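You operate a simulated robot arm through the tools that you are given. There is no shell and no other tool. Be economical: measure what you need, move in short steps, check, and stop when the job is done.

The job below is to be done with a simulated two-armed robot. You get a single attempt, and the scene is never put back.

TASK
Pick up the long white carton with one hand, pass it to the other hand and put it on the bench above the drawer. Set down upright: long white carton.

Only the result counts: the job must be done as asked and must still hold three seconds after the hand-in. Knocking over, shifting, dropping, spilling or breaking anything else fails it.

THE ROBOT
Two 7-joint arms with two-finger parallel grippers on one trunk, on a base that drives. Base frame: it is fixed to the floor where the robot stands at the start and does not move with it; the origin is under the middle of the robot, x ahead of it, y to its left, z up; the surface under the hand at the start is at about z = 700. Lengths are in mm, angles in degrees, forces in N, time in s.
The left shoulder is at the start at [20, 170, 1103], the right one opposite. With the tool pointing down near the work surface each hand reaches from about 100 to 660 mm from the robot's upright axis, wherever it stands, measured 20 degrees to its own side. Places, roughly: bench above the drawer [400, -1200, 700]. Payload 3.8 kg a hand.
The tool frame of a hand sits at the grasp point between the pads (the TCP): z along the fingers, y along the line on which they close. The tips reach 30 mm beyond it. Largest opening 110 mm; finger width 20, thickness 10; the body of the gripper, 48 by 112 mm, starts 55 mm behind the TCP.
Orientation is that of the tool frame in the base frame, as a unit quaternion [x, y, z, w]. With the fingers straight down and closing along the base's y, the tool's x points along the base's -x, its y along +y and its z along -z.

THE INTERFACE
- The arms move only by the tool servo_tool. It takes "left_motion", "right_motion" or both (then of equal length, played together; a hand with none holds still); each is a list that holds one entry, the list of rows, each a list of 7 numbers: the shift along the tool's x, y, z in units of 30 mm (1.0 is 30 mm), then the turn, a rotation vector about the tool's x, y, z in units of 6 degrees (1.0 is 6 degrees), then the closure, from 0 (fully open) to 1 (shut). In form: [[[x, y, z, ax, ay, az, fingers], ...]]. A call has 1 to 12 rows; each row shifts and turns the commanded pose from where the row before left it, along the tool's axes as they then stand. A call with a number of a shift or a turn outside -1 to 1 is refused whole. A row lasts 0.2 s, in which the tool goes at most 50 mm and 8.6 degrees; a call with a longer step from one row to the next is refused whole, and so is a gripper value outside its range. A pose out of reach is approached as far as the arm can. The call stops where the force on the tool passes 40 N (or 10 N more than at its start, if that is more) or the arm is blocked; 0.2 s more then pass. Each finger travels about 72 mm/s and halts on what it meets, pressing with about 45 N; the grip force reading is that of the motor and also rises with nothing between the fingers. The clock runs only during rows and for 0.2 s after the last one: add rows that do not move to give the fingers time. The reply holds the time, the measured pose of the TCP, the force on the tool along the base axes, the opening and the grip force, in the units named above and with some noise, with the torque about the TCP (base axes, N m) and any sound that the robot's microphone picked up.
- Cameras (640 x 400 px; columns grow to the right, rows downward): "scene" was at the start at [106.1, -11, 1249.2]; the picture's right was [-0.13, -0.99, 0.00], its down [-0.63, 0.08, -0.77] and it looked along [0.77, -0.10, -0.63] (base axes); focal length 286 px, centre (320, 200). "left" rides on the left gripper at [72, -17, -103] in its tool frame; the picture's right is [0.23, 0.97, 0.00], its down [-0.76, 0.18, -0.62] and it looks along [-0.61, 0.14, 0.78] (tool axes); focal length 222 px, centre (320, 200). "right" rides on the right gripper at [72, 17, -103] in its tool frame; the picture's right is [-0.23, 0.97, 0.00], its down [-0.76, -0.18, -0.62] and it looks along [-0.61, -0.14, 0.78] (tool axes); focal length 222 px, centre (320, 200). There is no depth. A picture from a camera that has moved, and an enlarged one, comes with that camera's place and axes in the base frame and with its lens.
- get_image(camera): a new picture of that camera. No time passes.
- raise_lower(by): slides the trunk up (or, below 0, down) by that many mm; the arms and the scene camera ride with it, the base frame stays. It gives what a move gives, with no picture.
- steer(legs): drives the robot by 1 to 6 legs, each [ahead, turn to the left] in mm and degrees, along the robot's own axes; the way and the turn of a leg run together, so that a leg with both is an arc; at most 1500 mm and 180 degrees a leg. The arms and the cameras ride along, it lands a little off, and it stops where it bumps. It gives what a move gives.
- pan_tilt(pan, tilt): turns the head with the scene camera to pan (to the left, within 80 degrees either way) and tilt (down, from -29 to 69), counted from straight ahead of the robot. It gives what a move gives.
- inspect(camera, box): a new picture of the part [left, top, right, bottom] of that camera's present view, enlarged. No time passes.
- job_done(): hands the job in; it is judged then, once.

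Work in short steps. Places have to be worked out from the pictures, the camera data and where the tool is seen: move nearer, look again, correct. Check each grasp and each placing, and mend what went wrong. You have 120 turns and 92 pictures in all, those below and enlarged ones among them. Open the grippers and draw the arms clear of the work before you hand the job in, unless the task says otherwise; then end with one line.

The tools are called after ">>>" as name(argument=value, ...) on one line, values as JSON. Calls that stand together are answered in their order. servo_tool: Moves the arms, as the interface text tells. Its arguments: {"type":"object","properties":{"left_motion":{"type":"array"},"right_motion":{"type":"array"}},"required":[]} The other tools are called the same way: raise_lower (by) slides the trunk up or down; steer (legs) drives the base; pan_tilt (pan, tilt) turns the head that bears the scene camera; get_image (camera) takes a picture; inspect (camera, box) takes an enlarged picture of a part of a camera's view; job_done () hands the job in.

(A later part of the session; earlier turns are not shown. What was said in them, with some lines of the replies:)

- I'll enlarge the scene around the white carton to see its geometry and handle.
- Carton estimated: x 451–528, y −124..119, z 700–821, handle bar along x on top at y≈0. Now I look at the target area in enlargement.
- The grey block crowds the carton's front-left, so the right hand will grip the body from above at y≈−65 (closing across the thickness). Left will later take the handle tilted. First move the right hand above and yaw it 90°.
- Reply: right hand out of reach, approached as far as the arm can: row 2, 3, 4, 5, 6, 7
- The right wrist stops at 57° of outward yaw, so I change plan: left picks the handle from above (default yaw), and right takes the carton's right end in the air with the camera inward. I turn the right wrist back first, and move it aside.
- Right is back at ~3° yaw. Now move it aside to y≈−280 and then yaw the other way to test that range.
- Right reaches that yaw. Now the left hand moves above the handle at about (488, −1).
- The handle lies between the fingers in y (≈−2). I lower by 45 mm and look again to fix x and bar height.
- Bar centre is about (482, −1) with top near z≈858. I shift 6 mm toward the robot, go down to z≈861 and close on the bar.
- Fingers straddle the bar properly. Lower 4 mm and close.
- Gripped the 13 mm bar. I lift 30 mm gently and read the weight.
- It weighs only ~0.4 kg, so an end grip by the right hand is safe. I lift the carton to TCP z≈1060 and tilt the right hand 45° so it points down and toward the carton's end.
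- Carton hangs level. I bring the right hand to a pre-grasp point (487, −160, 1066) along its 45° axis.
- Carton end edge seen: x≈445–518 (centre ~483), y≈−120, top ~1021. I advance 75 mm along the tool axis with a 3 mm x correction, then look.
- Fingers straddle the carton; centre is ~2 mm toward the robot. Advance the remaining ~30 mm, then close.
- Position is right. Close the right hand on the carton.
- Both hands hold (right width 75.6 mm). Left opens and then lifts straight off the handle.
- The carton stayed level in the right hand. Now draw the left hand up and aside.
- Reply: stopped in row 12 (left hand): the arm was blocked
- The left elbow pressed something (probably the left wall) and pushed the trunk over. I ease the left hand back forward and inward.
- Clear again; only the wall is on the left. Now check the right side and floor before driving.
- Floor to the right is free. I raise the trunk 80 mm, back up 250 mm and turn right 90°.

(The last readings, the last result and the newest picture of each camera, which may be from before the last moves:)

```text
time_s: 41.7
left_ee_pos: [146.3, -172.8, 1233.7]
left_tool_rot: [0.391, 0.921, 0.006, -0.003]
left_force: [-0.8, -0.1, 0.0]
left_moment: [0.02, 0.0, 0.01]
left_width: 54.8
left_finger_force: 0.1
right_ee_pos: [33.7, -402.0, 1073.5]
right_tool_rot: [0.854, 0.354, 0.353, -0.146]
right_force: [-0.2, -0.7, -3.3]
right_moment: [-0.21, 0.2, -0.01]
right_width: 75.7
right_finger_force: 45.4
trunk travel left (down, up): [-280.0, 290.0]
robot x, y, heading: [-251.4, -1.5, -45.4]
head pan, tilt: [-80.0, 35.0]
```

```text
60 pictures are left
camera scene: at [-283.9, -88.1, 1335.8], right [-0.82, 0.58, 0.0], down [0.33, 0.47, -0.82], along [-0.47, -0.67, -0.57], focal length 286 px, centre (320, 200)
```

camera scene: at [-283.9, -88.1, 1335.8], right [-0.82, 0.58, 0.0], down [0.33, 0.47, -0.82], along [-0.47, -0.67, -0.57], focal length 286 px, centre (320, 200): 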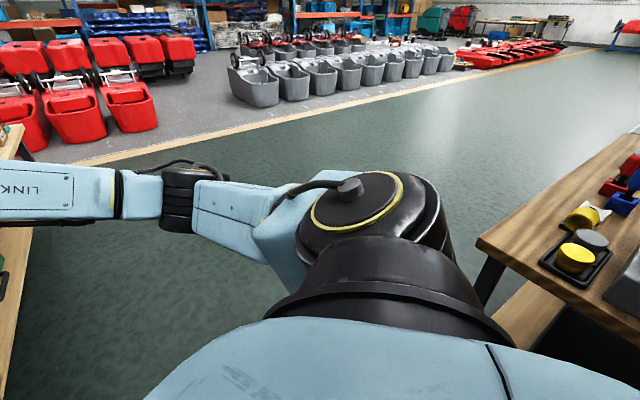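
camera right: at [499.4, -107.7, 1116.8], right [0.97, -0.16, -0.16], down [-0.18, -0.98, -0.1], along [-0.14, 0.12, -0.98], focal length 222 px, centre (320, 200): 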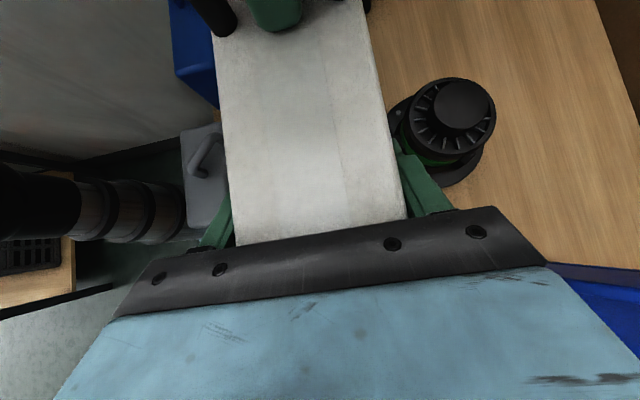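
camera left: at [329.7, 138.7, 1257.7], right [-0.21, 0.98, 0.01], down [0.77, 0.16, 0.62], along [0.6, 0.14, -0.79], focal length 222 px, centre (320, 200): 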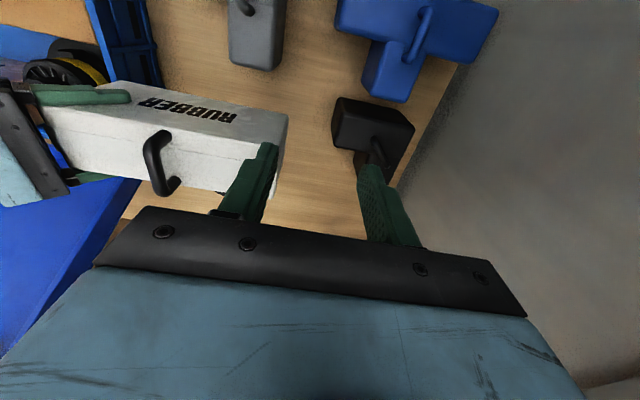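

A rear bench edge sits at about x≈−1050, well clear. Turn the rest and drive 900 mm along the aisle.

>>> steer(legs=[[0, -44.6], [700, 0]])

>>> pan_tilt(pan=40, tilt=35)

>>> get_image(camera="scene")

```text
time_s: 47.5
left_ee_pos: [-87.6, -1092.3, 1234.2]
left_tool_rot: [0.711, 0.703, 0.007, -0.001]
left_force: [0.5, 0.5, 0.1]
left_moment: [0.03, 0.0, 0.01]
left_width: 54.9
left_finger_force: 0.0
right_ee_pos: [-326.1, -1175.8, 1072.5]
right_tool_rot: [0.924, 0.004, 0.382, -0.002]
right_force: [0.4, -0.1, -4.1]
right_moment: [-0.01, 0.3, -0.01]
right_width: 75.8
right_finger_force: 45.1
trunk travel left (down, up): [-280.0, 290.0]
robot x, y, heading: [-247.8, -694.6, -89.8]
head pan, tilt: [-80.0, 35.0]
```

```text
time_s: 49.5
left_ee_pos: [-87.1, -1092.3, 1232.3]
left_tool_rot: [0.711, 0.703, 0.007, 0.0]
left_force: [-0.1, -0.4, -0.8]
left_moment: [-0.01, 0.01, 0.01]
left_width: 54.9
left_finger_force: 0.0
right_ee_pos: [-326.8, -1176.2, 1073.5]
right_tool_rot: [0.924, 0.003, 0.381, -0.002]
right_force: [-0.3, 0.1, -3.5]
right_moment: [0.06, 0.34, 0.01]
right_width: 75.6
right_finger_force: 45.4
trunk travel left (down, up): [-280.0, 290.0]
robot x, y, heading: [-248.0, -691.1, -89.7]
head pan, tilt: [40.0, 35.0]
```

```text
59 pictures are left
camera scene: at [-190.3, -781.8, 1335.9], right [-0.76, -0.65, 0.0], down [-0.37, 0.44, -0.82], along [0.53, -0.63, -0.57], focal length 286 px, centre (320, 200)
```

scene: 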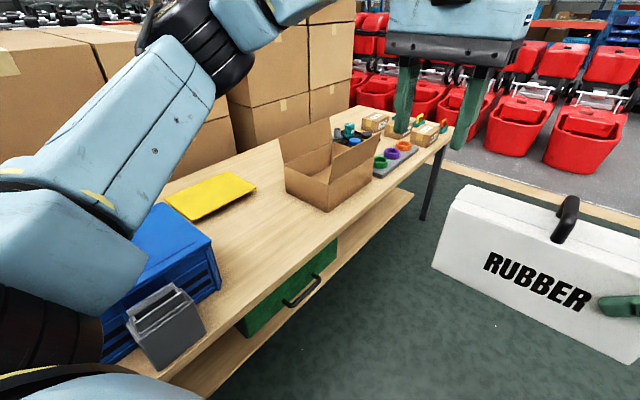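

The green drawer is under y≈−970…−1405; free bench top there is x≈240–650 between the blue crate (to y≈−1050) and the open box (from y≈−1435). I drive to y≈−1200 and turn to face the bench.

>>> steer(legs=[[510, 0], [0, 89.7]])

>>> pan_tilt(pan=0, tilt=40)

>>> get_image(camera="scene")

>>> get_image(camera="left")

```text
time_s: 56.4
left_ee_pos: [153.7, -1045.1, 1233.8]
left_tool_rot: [0.006, 1.0, 0.004, -0.004]
left_force: [-0.9, 0.6, 0.2]
left_moment: [-0.03, -0.01, -0.01]
left_width: 55.0
left_finger_force: 0.1
right_ee_pos: [235.5, -1285.2, 1071.7]
right_tool_rot: [0.651, 0.656, 0.268, -0.272]
right_force: [0.2, -0.8, -3.5]
right_moment: [-0.26, 0.03, 0.03]
right_width: 75.6
right_finger_force: 44.8
trunk travel left (down, up): [-280.0, 290.0]
robot x, y, heading: [-246.7, -1205.3, 0.1]
head pan, tilt: [40.0, 35.0]
```

```text
time_s: 57.4
left_ee_pos: [151.9, -1046.8, 1233.0]
left_tool_rot: [0.005, 1.0, 0.006, -0.006]
left_force: [-0.2, -0.1, -0.4]
left_moment: [-0.04, 0.01, -0.01]
left_width: 55.0
left_finger_force: 0.1
right_ee_pos: [236.4, -1285.7, 1072.0]
right_tool_rot: [0.652, 0.655, 0.269, -0.271]
right_force: [0.4, -0.6, -3.0]
right_moment: [-0.26, -0.01, 0.02]
right_width: 75.7
right_finger_force: 45.2
trunk travel left (down, up): [-280.0, 290.0]
robot x, y, heading: [-245.6, -1205.3, 0.4]
head pan, tilt: [0.0, 40.0]
```

```text
58 pictures are left
camera scene: at [-139.8, -1205.4, 1328.3], right [0.0, -1.0, 0.0], down [-0.64, 0.0, -0.77], along [0.77, 0.0, -0.64], focal length 286 px, centre (320, 200)
```

scene: 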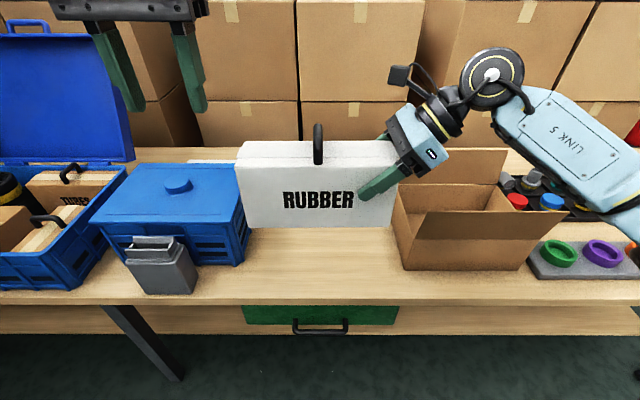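

```text
57 pictures are left
camera left: at [81.9, -1062.9, 1337.8], right [-0.22, 0.98, 0.01], down [0.77, 0.16, 0.62], along [0.6, 0.14, -0.79], focal length 222 px, centre (320, 200)
```

left: 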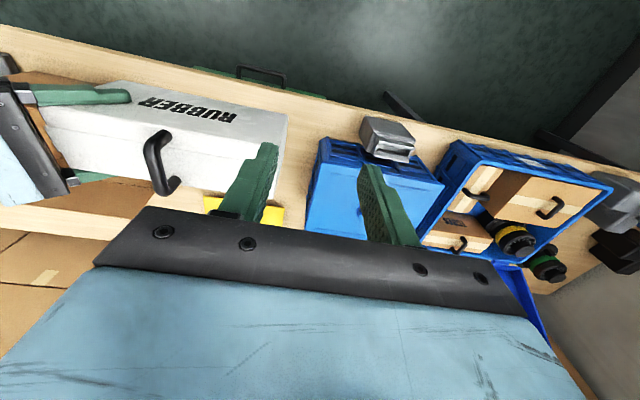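

Gap is y −990 … −1425, carton centre is at y≈−1202 — well centred over the drawer. I drive ahead 160 mm so the carton is over x≈397.

>>> steer(legs=[[160, 0]])

>>> servo_tool(right_motion=[[[-0.35, 0, 0.35, 0, 0, 0, 1], [-0.6, 0, 0.6, 0, 0, 0, 1], [-0.6, 0, 0.6, 0, 0, 0, 1], [-0.6, 0, 0.6, 0, 0, 0, 1], [-0.35, 0, 0.35, 0, 0, 0, 1], [0, 0, 0, 0, 0, 0, 1]]])

>>> get_image(camera="scene")

>>> get_image(camera="right")

```text
time_s: 58.8
left_ee_pos: [312.4, -1045.3, 1233.4]
left_tool_rot: [0.005, 1.0, 0.005, -0.005]
left_force: [0.2, -0.6, -0.3]
left_moment: [-0.02, 0.03, -0.01]
left_width: 55.0
left_finger_force: 0.1
right_ee_pos: [396.5, -1285.2, 1073.1]
right_tool_rot: [0.652, 0.656, 0.268, -0.271]
right_force: [0.4, -0.1, -4.1]
right_moment: [-0.27, 0.02, 0.01]
right_width: 75.8
right_finger_force: 44.7
trunk travel left (down, up): [-280.0, 290.0]
robot x, y, heading: [-86.8, -1206.1, -0.0]
head pan, tilt: [0.0, 40.0]
```

```text
time_s: 60.2
left_ee_pos: [309.9, -1043.8, 1233.4]
left_tool_rot: [0.005, 1.0, 0.003, -0.005]
left_force: [-0.3, -0.4, 0.1]
left_moment: [0.01, 0.0, 0.01]
left_width: 55.2
left_finger_force: 0.1
right_ee_pos: [394.6, -1285.1, 965.3]
right_tool_rot: [0.651, 0.655, 0.269, -0.272]
right_force: [1.7, -0.4, -2.5]
right_moment: [-0.27, -0.01, 0.01]
right_width: 75.3
right_finger_force: 45.0
trunk travel left (down, up): [-280.0, 290.0]
robot x, y, heading: [-89.5, -1205.8, 0.1]
head pan, tilt: [0.0, 40.0]
```

```text
56 pictures are left
camera scene: at [18.4, -1205.0, 1328.3], right [0.0, -1.0, 0.0], down [-0.64, 0.0, -0.77], along [0.77, 0.0, -0.64], focal length 286 px, centre (320, 200)
```

scene: 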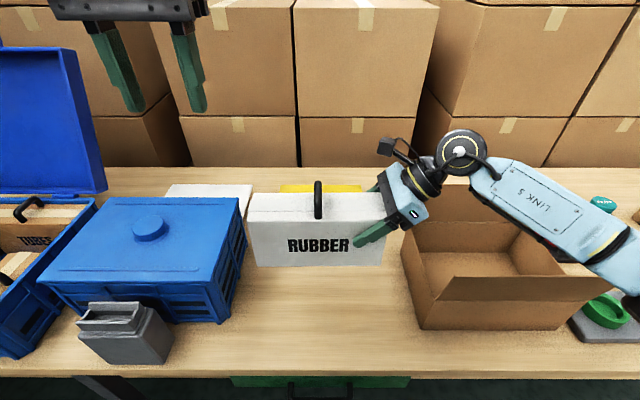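

```text
55 pictures are left
camera right: at [412.2, -1306.8, 1090.3], right [0.97, -0.15, -0.16], down [-0.17, -0.98, -0.1], along [-0.14, 0.12, -0.98], focal length 222 px, centre (320, 200)
```

right: 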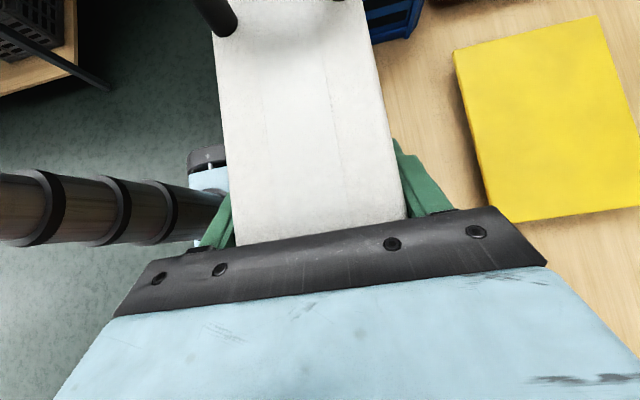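

To keep the wrist and forearm clear of the open box, I shift the carton 30 mm left and raise the trunk 100 mm so that the arm reaches down with a higher elbow.

>>> raise_lower(by=100)

>>> servo_tool(right_motion=[[[0.35, 0, 0.35, 0, 0, 0, 1], [0.2, 0, 0.5, 0, 0, 0, 1], [-0.3, 0, 0.7, 0, 0, 0, 1], [-0.6, 0, 0.6, 0, 0, 0, 1], [-0.6, 0, 0.6, 0, 0, 0, 1], [-0.6, 0, 0.6, 0, 0, 0, 1], [-0.6, 0, 0.6, 0, 0, 0, 1], [-0.4, 0, 0.4, 0, 0, 0, 1], [0, 0, 0, 0, 0, 0, 1]]])

>>> get_image(camera="scene")

```text
time_s: 61.6
left_ee_pos: [310.7, -1044.6, 1333.5]
left_tool_rot: [0.005, 1.0, 0.004, -0.005]
left_force: [0.4, -0.3, -0.5]
left_moment: [-0.01, -0.01, -0.01]
left_width: 55.2
left_finger_force: 0.0
right_ee_pos: [394.5, -1284.2, 1065.8]
right_tool_rot: [0.651, 0.656, 0.268, -0.271]
right_force: [-0.4, -0.2, -4.5]
right_moment: [-0.31, -0.01, -0.01]
right_width: 75.8
right_finger_force: 45.0
trunk travel left (down, up): [-380.0, 190.0]
robot x, y, heading: [-86.3, -1204.5, 0.2]
head pan, tilt: [0.0, 40.0]
```

```text
time_s: 63.6
left_ee_pos: [310.8, -1044.9, 1333.8]
left_tool_rot: [0.005, 1.0, 0.005, -0.005]
left_force: [0.0, 0.7, -0.4]
left_moment: [0.0, 0.01, -0.01]
left_width: 55.1
left_finger_force: 0.0
right_ee_pos: [394.1, -1246.2, 918.9]
right_tool_rot: [0.651, 0.656, 0.269, -0.272]
right_force: [-0.1, -0.1, -3.5]
right_moment: [-0.3, 0.02, -0.02]
right_width: 75.6
right_finger_force: 45.1
trunk travel left (down, up): [-380.0, 190.0]
robot x, y, heading: [-86.9, -1205.4, 0.2]
head pan, tilt: [0.0, 40.0]
```

```text
54 pictures are left
camera scene: at [18.4, -1205.0, 1428.3], right [0.0, -1.0, 0.0], down [-0.64, 0.0, -0.77], along [0.77, 0.0, -0.64], focal length 286 px, centre (320, 200)
```

scene: 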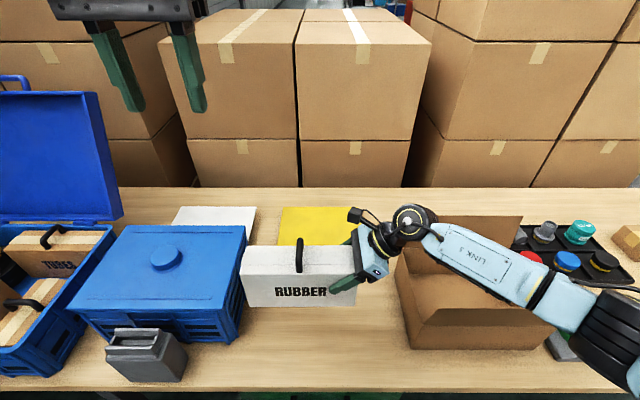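

Carton bottom is at ~826 and clear of the crate by ~50 mm. Lower another 105 mm.

>>> servo_tool(right_motion=[[[-0.4, 0, 0.4, 0, 0, 0, 1], [-0.5, 0, 0.5, 0, 0, 0, 1], [-0.5, 0, 0.5, 0, 0, 0, 1], [-0.5, 0, 0.5, 0, 0, 0, 1], [-0.4, 0, 0.4, 0, 0, 0, 1], [-0.17, 0, 0.17, 0, 0, 0, 1], [0, 0, 0, 0, 0, 0, 1]]])

>>> get_image(camera="scene")

>>> get_image(camera="left")

```text
time_s: 65.2
left_ee_pos: [311.5, -1045.2, 1334.3]
left_tool_rot: [0.005, 1.0, 0.004, -0.005]
left_force: [0.5, 0.1, 0.8]
left_moment: [-0.01, -0.02, -0.03]
left_width: 55.1
left_finger_force: 0.0
right_ee_pos: [394.4, -1247.3, 814.9]
right_tool_rot: [0.652, 0.655, 0.269, -0.271]
right_force: [-0.2, -1.0, -3.4]
right_moment: [-0.29, 0.02, 0.0]
right_width: 75.4
right_finger_force: 45.1
trunk travel left (down, up): [-380.0, 190.0]
robot x, y, heading: [-84.2, -1202.6, 0.3]
head pan, tilt: [0.0, 40.0]
```

```text
53 pictures are left
camera scene: at [18.4, -1205.0, 1428.3], right [0.0, -1.0, 0.0], down [-0.64, 0.0, -0.77], along [0.77, 0.0, -0.64], focal length 286 px, centre (320, 200)
```

scene: 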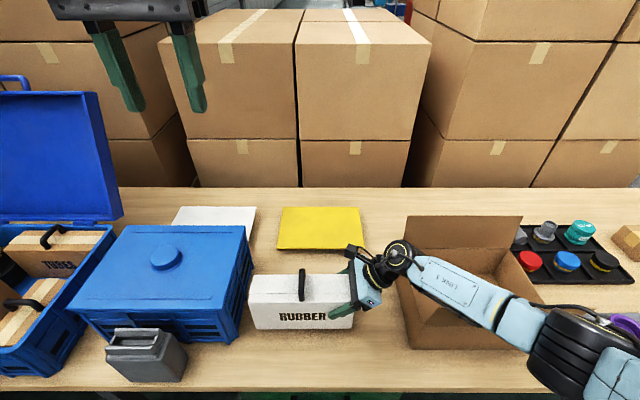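

```text
52 pictures are left
camera left: at [239.9, -1062.3, 1437.9], right [-0.22, 0.98, 0.01], down [0.77, 0.16, 0.62], along [0.6, 0.14, -0.79], focal length 222 px, centre (320, 200)
```

left: 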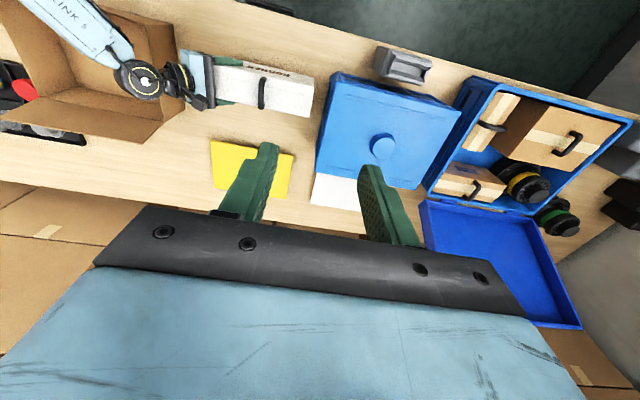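

The forearm runs above the open box; I enlarge that area before the last ~20 mm.

>>> inspect(camera="scene", box=[230, 200, 570, 400])

>>> inspect(camera="left", box=[0, 0, 340, 200])

```text
1.88 times, centred on (400, 300) of scene
camera zoom: at [18.4, -1205.0, 1428.3], right [0.0, -1.0, 0.0], down [-0.64, 0.0, -0.77], along [0.77, 0.0, -0.64], focal length 537 px, centre (169, 12)
```

zoom: 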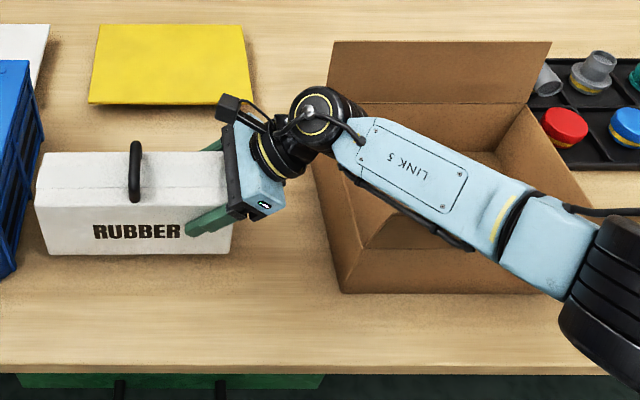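

```text
1.88 times, centred on (170, 100) of left
camera zoom: at [239.9, -1062.3, 1437.9], right [-0.22, 0.98, 0.01], down [0.77, 0.16, 0.62], along [0.6, 0.14, -0.79], focal length 418 px, centre (602, 388)
```

zoom: 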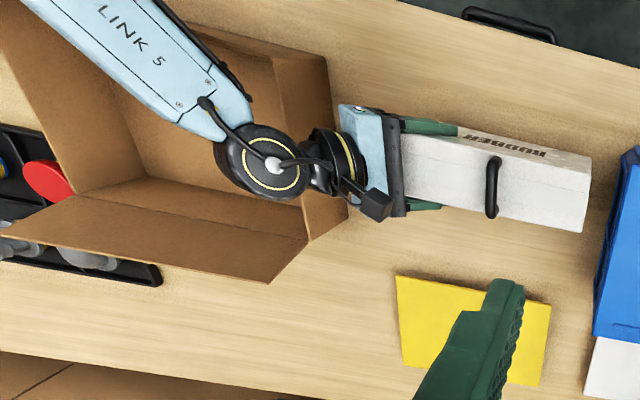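

Wrist joint sits at z≈975, forearm ~900+ against box walls ~838, so there's clearance. Lower the last ~22 mm slowly and watch the force.

>>> servo_tool(right_motion=[[[-0.15, 0, 0.15, 0, 0, 0, 1], [-0.15, 0, 0.15, 0, 0, 0, 1], [-0.1, 0, 0.1, 0, 0, 0, 1], [0, 0, 0, 0, 0, 0, 1]]])

>>> inspect(camera="scene", box=[230, 240, 400, 360])

```text
time_s: 66.2
left_ee_pos: [310.7, -1044.7, 1333.5]
left_tool_rot: [0.005, 1.0, 0.004, -0.005]
left_force: [-0.7, 0.2, -0.7]
left_moment: [-0.02, 0.01, 0.0]
left_width: 55.3
left_finger_force: 0.2
right_ee_pos: [395.1, -1246.9, 797.8]
right_tool_rot: [0.651, 0.656, 0.269, -0.272]
right_force: [-0.6, -0.5, -2.9]
right_moment: [-0.28, -0.02, -0.04]
right_width: 76.0
right_finger_force: 45.3
trunk travel left (down, up): [-380.0, 190.0]
robot x, y, heading: [-86.7, -1206.1, -0.1]
head pan, tilt: [0.0, 40.0]
```

```text
3.33 times, centred on (315, 300) of scene
camera zoom: at [18.4, -1205.0, 1428.3], right [0.0, -1.0, 0.0], down [-0.64, 0.0, -0.77], along [0.77, 0.0, -0.64], focal length 952 px, centre (337, -133)
```

zoom: 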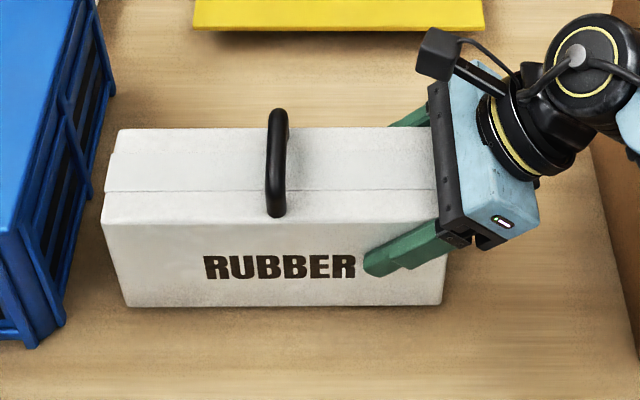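

Very close; contact expected at TCP z≈793. Continue in 1.5 mm steps.

>>> servo_tool(right_motion=[[[-0.04, 0, 0.04, 0, 0, 0, 1], [-0.04, 0, 0.04, 0, 0, 0, 1], [-0.03, 0, 0.03, 0, 0, 0, 1], [0, 0, 0, 0, 0, 0, 1]]])

```text
time_s: 67.2
left_ee_pos: [311.1, -1043.4, 1333.5]
left_tool_rot: [0.005, 1.0, 0.005, -0.006]
left_force: [0.7, -0.4, 0.0]
left_moment: [0.01, 0.0, -0.01]
left_width: 55.1
left_finger_force: 0.2
right_ee_pos: [394.9, -1246.3, 795.1]
right_tool_rot: [0.651, 0.655, 0.269, -0.272]
right_force: [-0.2, 0.1, -3.8]
right_moment: [-0.28, 0.0, 0.01]
right_width: 75.8
right_finger_force: 45.2
trunk travel left (down, up): [-380.0, 190.0]
robot x, y, heading: [-87.9, -1204.9, 0.2]
head pan, tilt: [0.0, 40.0]
```

>>> servo_tool(right_motion=[[[-0.04, 0, 0.04, 0, 0, 0, 1], [-0.04, 0, 0.04, 0, 0, 0, 1], [0, 0, 0, 0, 0, 0, 1]]])

```text
time_s: 68.0
left_ee_pos: [309.5, -1046.0, 1333.7]
left_tool_rot: [0.007, 1.0, 0.006, -0.004]
left_force: [0.4, -0.1, -1.0]
left_moment: [-0.02, 0.01, -0.01]
left_width: 54.8
left_finger_force: 0.0
right_ee_pos: [394.0, -1246.5, 793.2]
right_tool_rot: [0.651, 0.655, 0.27, -0.272]
right_force: [-1.0, -4.3, 11.2]
right_moment: [1.44, 0.5, 0.29]
right_width: 75.7
right_finger_force: 44.9
trunk travel left (down, up): [-380.0, 190.0]
robot x, y, heading: [-90.4, -1206.0, 0.0]
head pan, tilt: [0.0, 40.0]
```

Contact made (about +15 N). I ease up ~1 mm to relieve the press, then open the fingers.

>>> servo_tool(right_motion=[[[0.02, 0, -0.02, 0, 0, 0, 1], [0, 0, 0, 0, 0, 0, 1]]])

>>> servo_tool(right_motion=[[[0, 0, 0, 0, 0, 0, 0.3], [0, 0, 0, 0, 0, 0, 0.15], [0, 0, 0, 0, 0, 0, 0.05], [0, 0, 0, 0, 0, 0, 0], [0, 0, 0, 0, 0, 0, 0]]])

>>> inspect(camera="scene", box=[230, 240, 400, 360])

>>> get_image(camera="right")

```text
time_s: 68.6
left_ee_pos: [310.8, -1045.0, 1332.6]
left_tool_rot: [0.005, 1.0, 0.004, -0.004]
left_force: [0.3, 0.0, -0.7]
left_moment: [0.01, -0.01, 0.03]
left_width: 54.7
left_finger_force: 0.0
right_ee_pos: [394.3, -1247.5, 791.7]
right_tool_rot: [0.651, 0.655, 0.271, -0.271]
right_force: [2.3, -1.6, 11.1]
right_moment: [1.44, 0.21, -0.16]
right_width: 75.9
right_finger_force: 44.9
trunk travel left (down, up): [-380.0, 190.0]
robot x, y, heading: [-88.5, -1204.8, -0.0]
head pan, tilt: [0.0, 40.0]
```

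```text
time_s: 69.8
left_ee_pos: [310.5, -1045.5, 1334.5]
left_tool_rot: [0.006, 1.0, 0.005, -0.005]
left_force: [0.3, -0.1, 0.1]
left_moment: [0.03, 0.01, 0.06]
left_width: 55.0
left_finger_force: 0.1
right_ee_pos: [393.6, -1246.7, 790.1]
right_tool_rot: [0.652, 0.655, 0.27, -0.271]
right_force: [-1.1, -0.3, 0.4]
right_moment: [0.02, -0.04, 0.0]
right_width: 110.4
right_finger_force: 0.0
trunk travel left (down, up): [-380.0, 190.0]
robot x, y, heading: [-86.5, -1203.5, 0.0]
head pan, tilt: [0.0, 40.0]
```

```text
3.33 times, centred on (315, 300) of scene
camera zoom: at [18.2, -1205.0, 1428.3], right [0.0, -1.0, 0.0], down [-0.64, 0.0, -0.77], along [0.77, 0.0, -0.64], focal length 952 px, centre (337, -133)
```

zoom: 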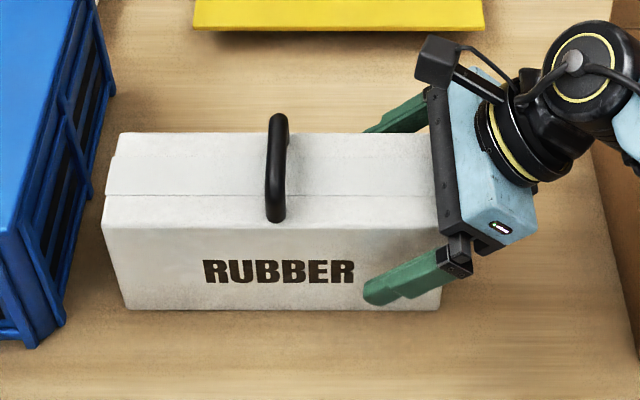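

```text
47 pictures are left
camera right: at [411.7, -1268.7, 915.2], right [0.97, -0.15, -0.16], down [-0.17, -0.98, -0.1], along [-0.14, 0.12, -0.98], focal length 222 px, centre (320, 200)
```

right: 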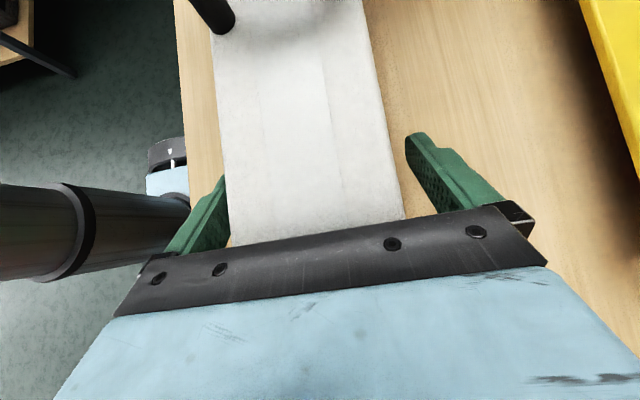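

Carton stands upright on the bench. I nudge the hand 3 mm off the near finger's side and lift straight up.

>>> servo_tool(right_motion=[[[0, -0.1, 0, 0, 0, 0, 0], [0.3, 0, -0.3, 0, 0, 0, 0], [0.5, 0, -0.5, 0, 0, 0, 0], [0.6, 0, -0.6, 0, 0, 0, 0], [0.6, 0, -0.6, 0, 0, 0, 0], [0.6, 0, -0.6, 0, 0, 0, 0], [0.6, 0, -0.6, 0, 0, 0, 0], [0.6, 0, -0.6, 0, 0, 0, 0], [0, 0, 0, 0, 0, 0, 0]]])

>>> get_image(camera="scene")

```text
time_s: 71.8
left_ee_pos: [312.0, -1044.7, 1333.0]
left_tool_rot: [0.006, 1.0, 0.005, -0.005]
left_force: [-1.0, -0.6, 0.5]
left_moment: [0.01, -0.02, 0.01]
left_width: 54.9
left_finger_force: 0.0
right_ee_pos: [391.5, -1247.3, 952.0]
right_tool_rot: [0.651, 0.656, 0.269, -0.271]
right_force: [-0.2, 0.0, 0.5]
right_moment: [-0.01, 0.02, 0.0]
right_width: 110.1
right_finger_force: 0.0
trunk travel left (down, up): [-380.0, 190.0]
robot x, y, heading: [-90.2, -1208.1, 0.1]
head pan, tilt: [0.0, 40.0]
```

```text
46 pictures are left
camera scene: at [18.3, -1205.0, 1428.3], right [0.0, -1.0, 0.0], down [-0.64, 0.0, -0.77], along [0.77, 0.0, -0.64], focal length 286 px, centre (320, 200)
```

scene: 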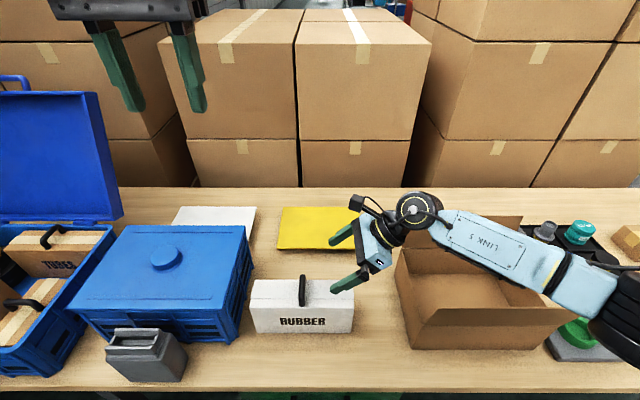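

The carton stands upright between crate and box, nothing disturbed. I raise the right hand further, open the left, and back off.

>>> servo_tool(right_motion=[[[0.7, 0, -0.7, 0, 0, 0, 0], [0.7, 0, -0.7, 0, 0, 0, 0], [0.7, 0, -0.7, 0, 0, 0, 0], [0, 0, 0, 0, 0, 0, 0]]], left_motion=[[[0, 0, 0, 0, 0, 0, 0.2], [0, 0, 0, 0, 0, 0, 0], [0, 0, 0, 0, 0, 0, 0], [0, 0, 0, 0, 0, 0, 0]]])

>>> steer(legs=[[-250, 0]])

>>> get_image(camera="scene")

```text
time_s: 72.8
left_ee_pos: [310.5, -1044.8, 1333.0]
left_tool_rot: [0.005, 1.0, 0.004, -0.005]
left_force: [0.0, 0.1, -0.8]
left_moment: [0.0, 0.01, 0.02]
left_width: 109.8
left_finger_force: 0.1
right_ee_pos: [390.4, -1246.3, 1040.4]
right_tool_rot: [0.652, 0.656, 0.268, -0.271]
right_force: [-0.5, 0.0, 0.3]
right_moment: [0.03, 0.02, -0.01]
right_width: 110.1
right_finger_force: 0.0
trunk travel left (down, up): [-380.0, 190.0]
robot x, y, heading: [-86.9, -1204.0, 0.3]
head pan, tilt: [0.0, 40.0]
```

```text
time_s: 74.6
left_ee_pos: [58.0, -1045.6, 1333.1]
left_tool_rot: [0.006, 1.0, 0.005, -0.004]
left_force: [0.5, -0.4, 0.7]
left_moment: [0.01, -0.01, -0.02]
left_width: 109.9
left_finger_force: 0.0
right_ee_pos: [139.2, -1247.3, 1041.3]
right_tool_rot: [0.651, 0.656, 0.269, -0.27]
right_force: [-0.8, 0.0, -0.8]
right_moment: [0.02, 0.01, 0.0]
right_width: 110.3
right_finger_force: 0.0
trunk travel left (down, up): [-380.0, 190.0]
robot x, y, heading: [-344.7, -1209.8, -0.0]
head pan, tilt: [0.0, 40.0]
```

```text
45 pictures are left
camera scene: at [-233.7, -1205.7, 1428.4], right [0.0, -1.0, 0.0], down [-0.64, 0.0, -0.77], along [0.77, 0.0, -0.64], focal length 286 px, centre (320, 200)
```

scene: 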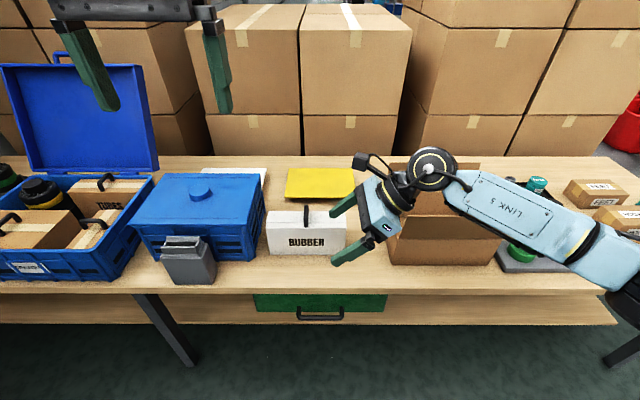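

The carton stands upright on the bench above the green drawer, both grippers are open and clear, and nothing else moved. Handing in.

>>> job_done()

```text
The job is handed in.
```

The left hand picked up the long white carton and passed it to the right hand in mid-air. The right hand set it upright on the bench above the drawer, and the last pictures show nothing else disturbed.
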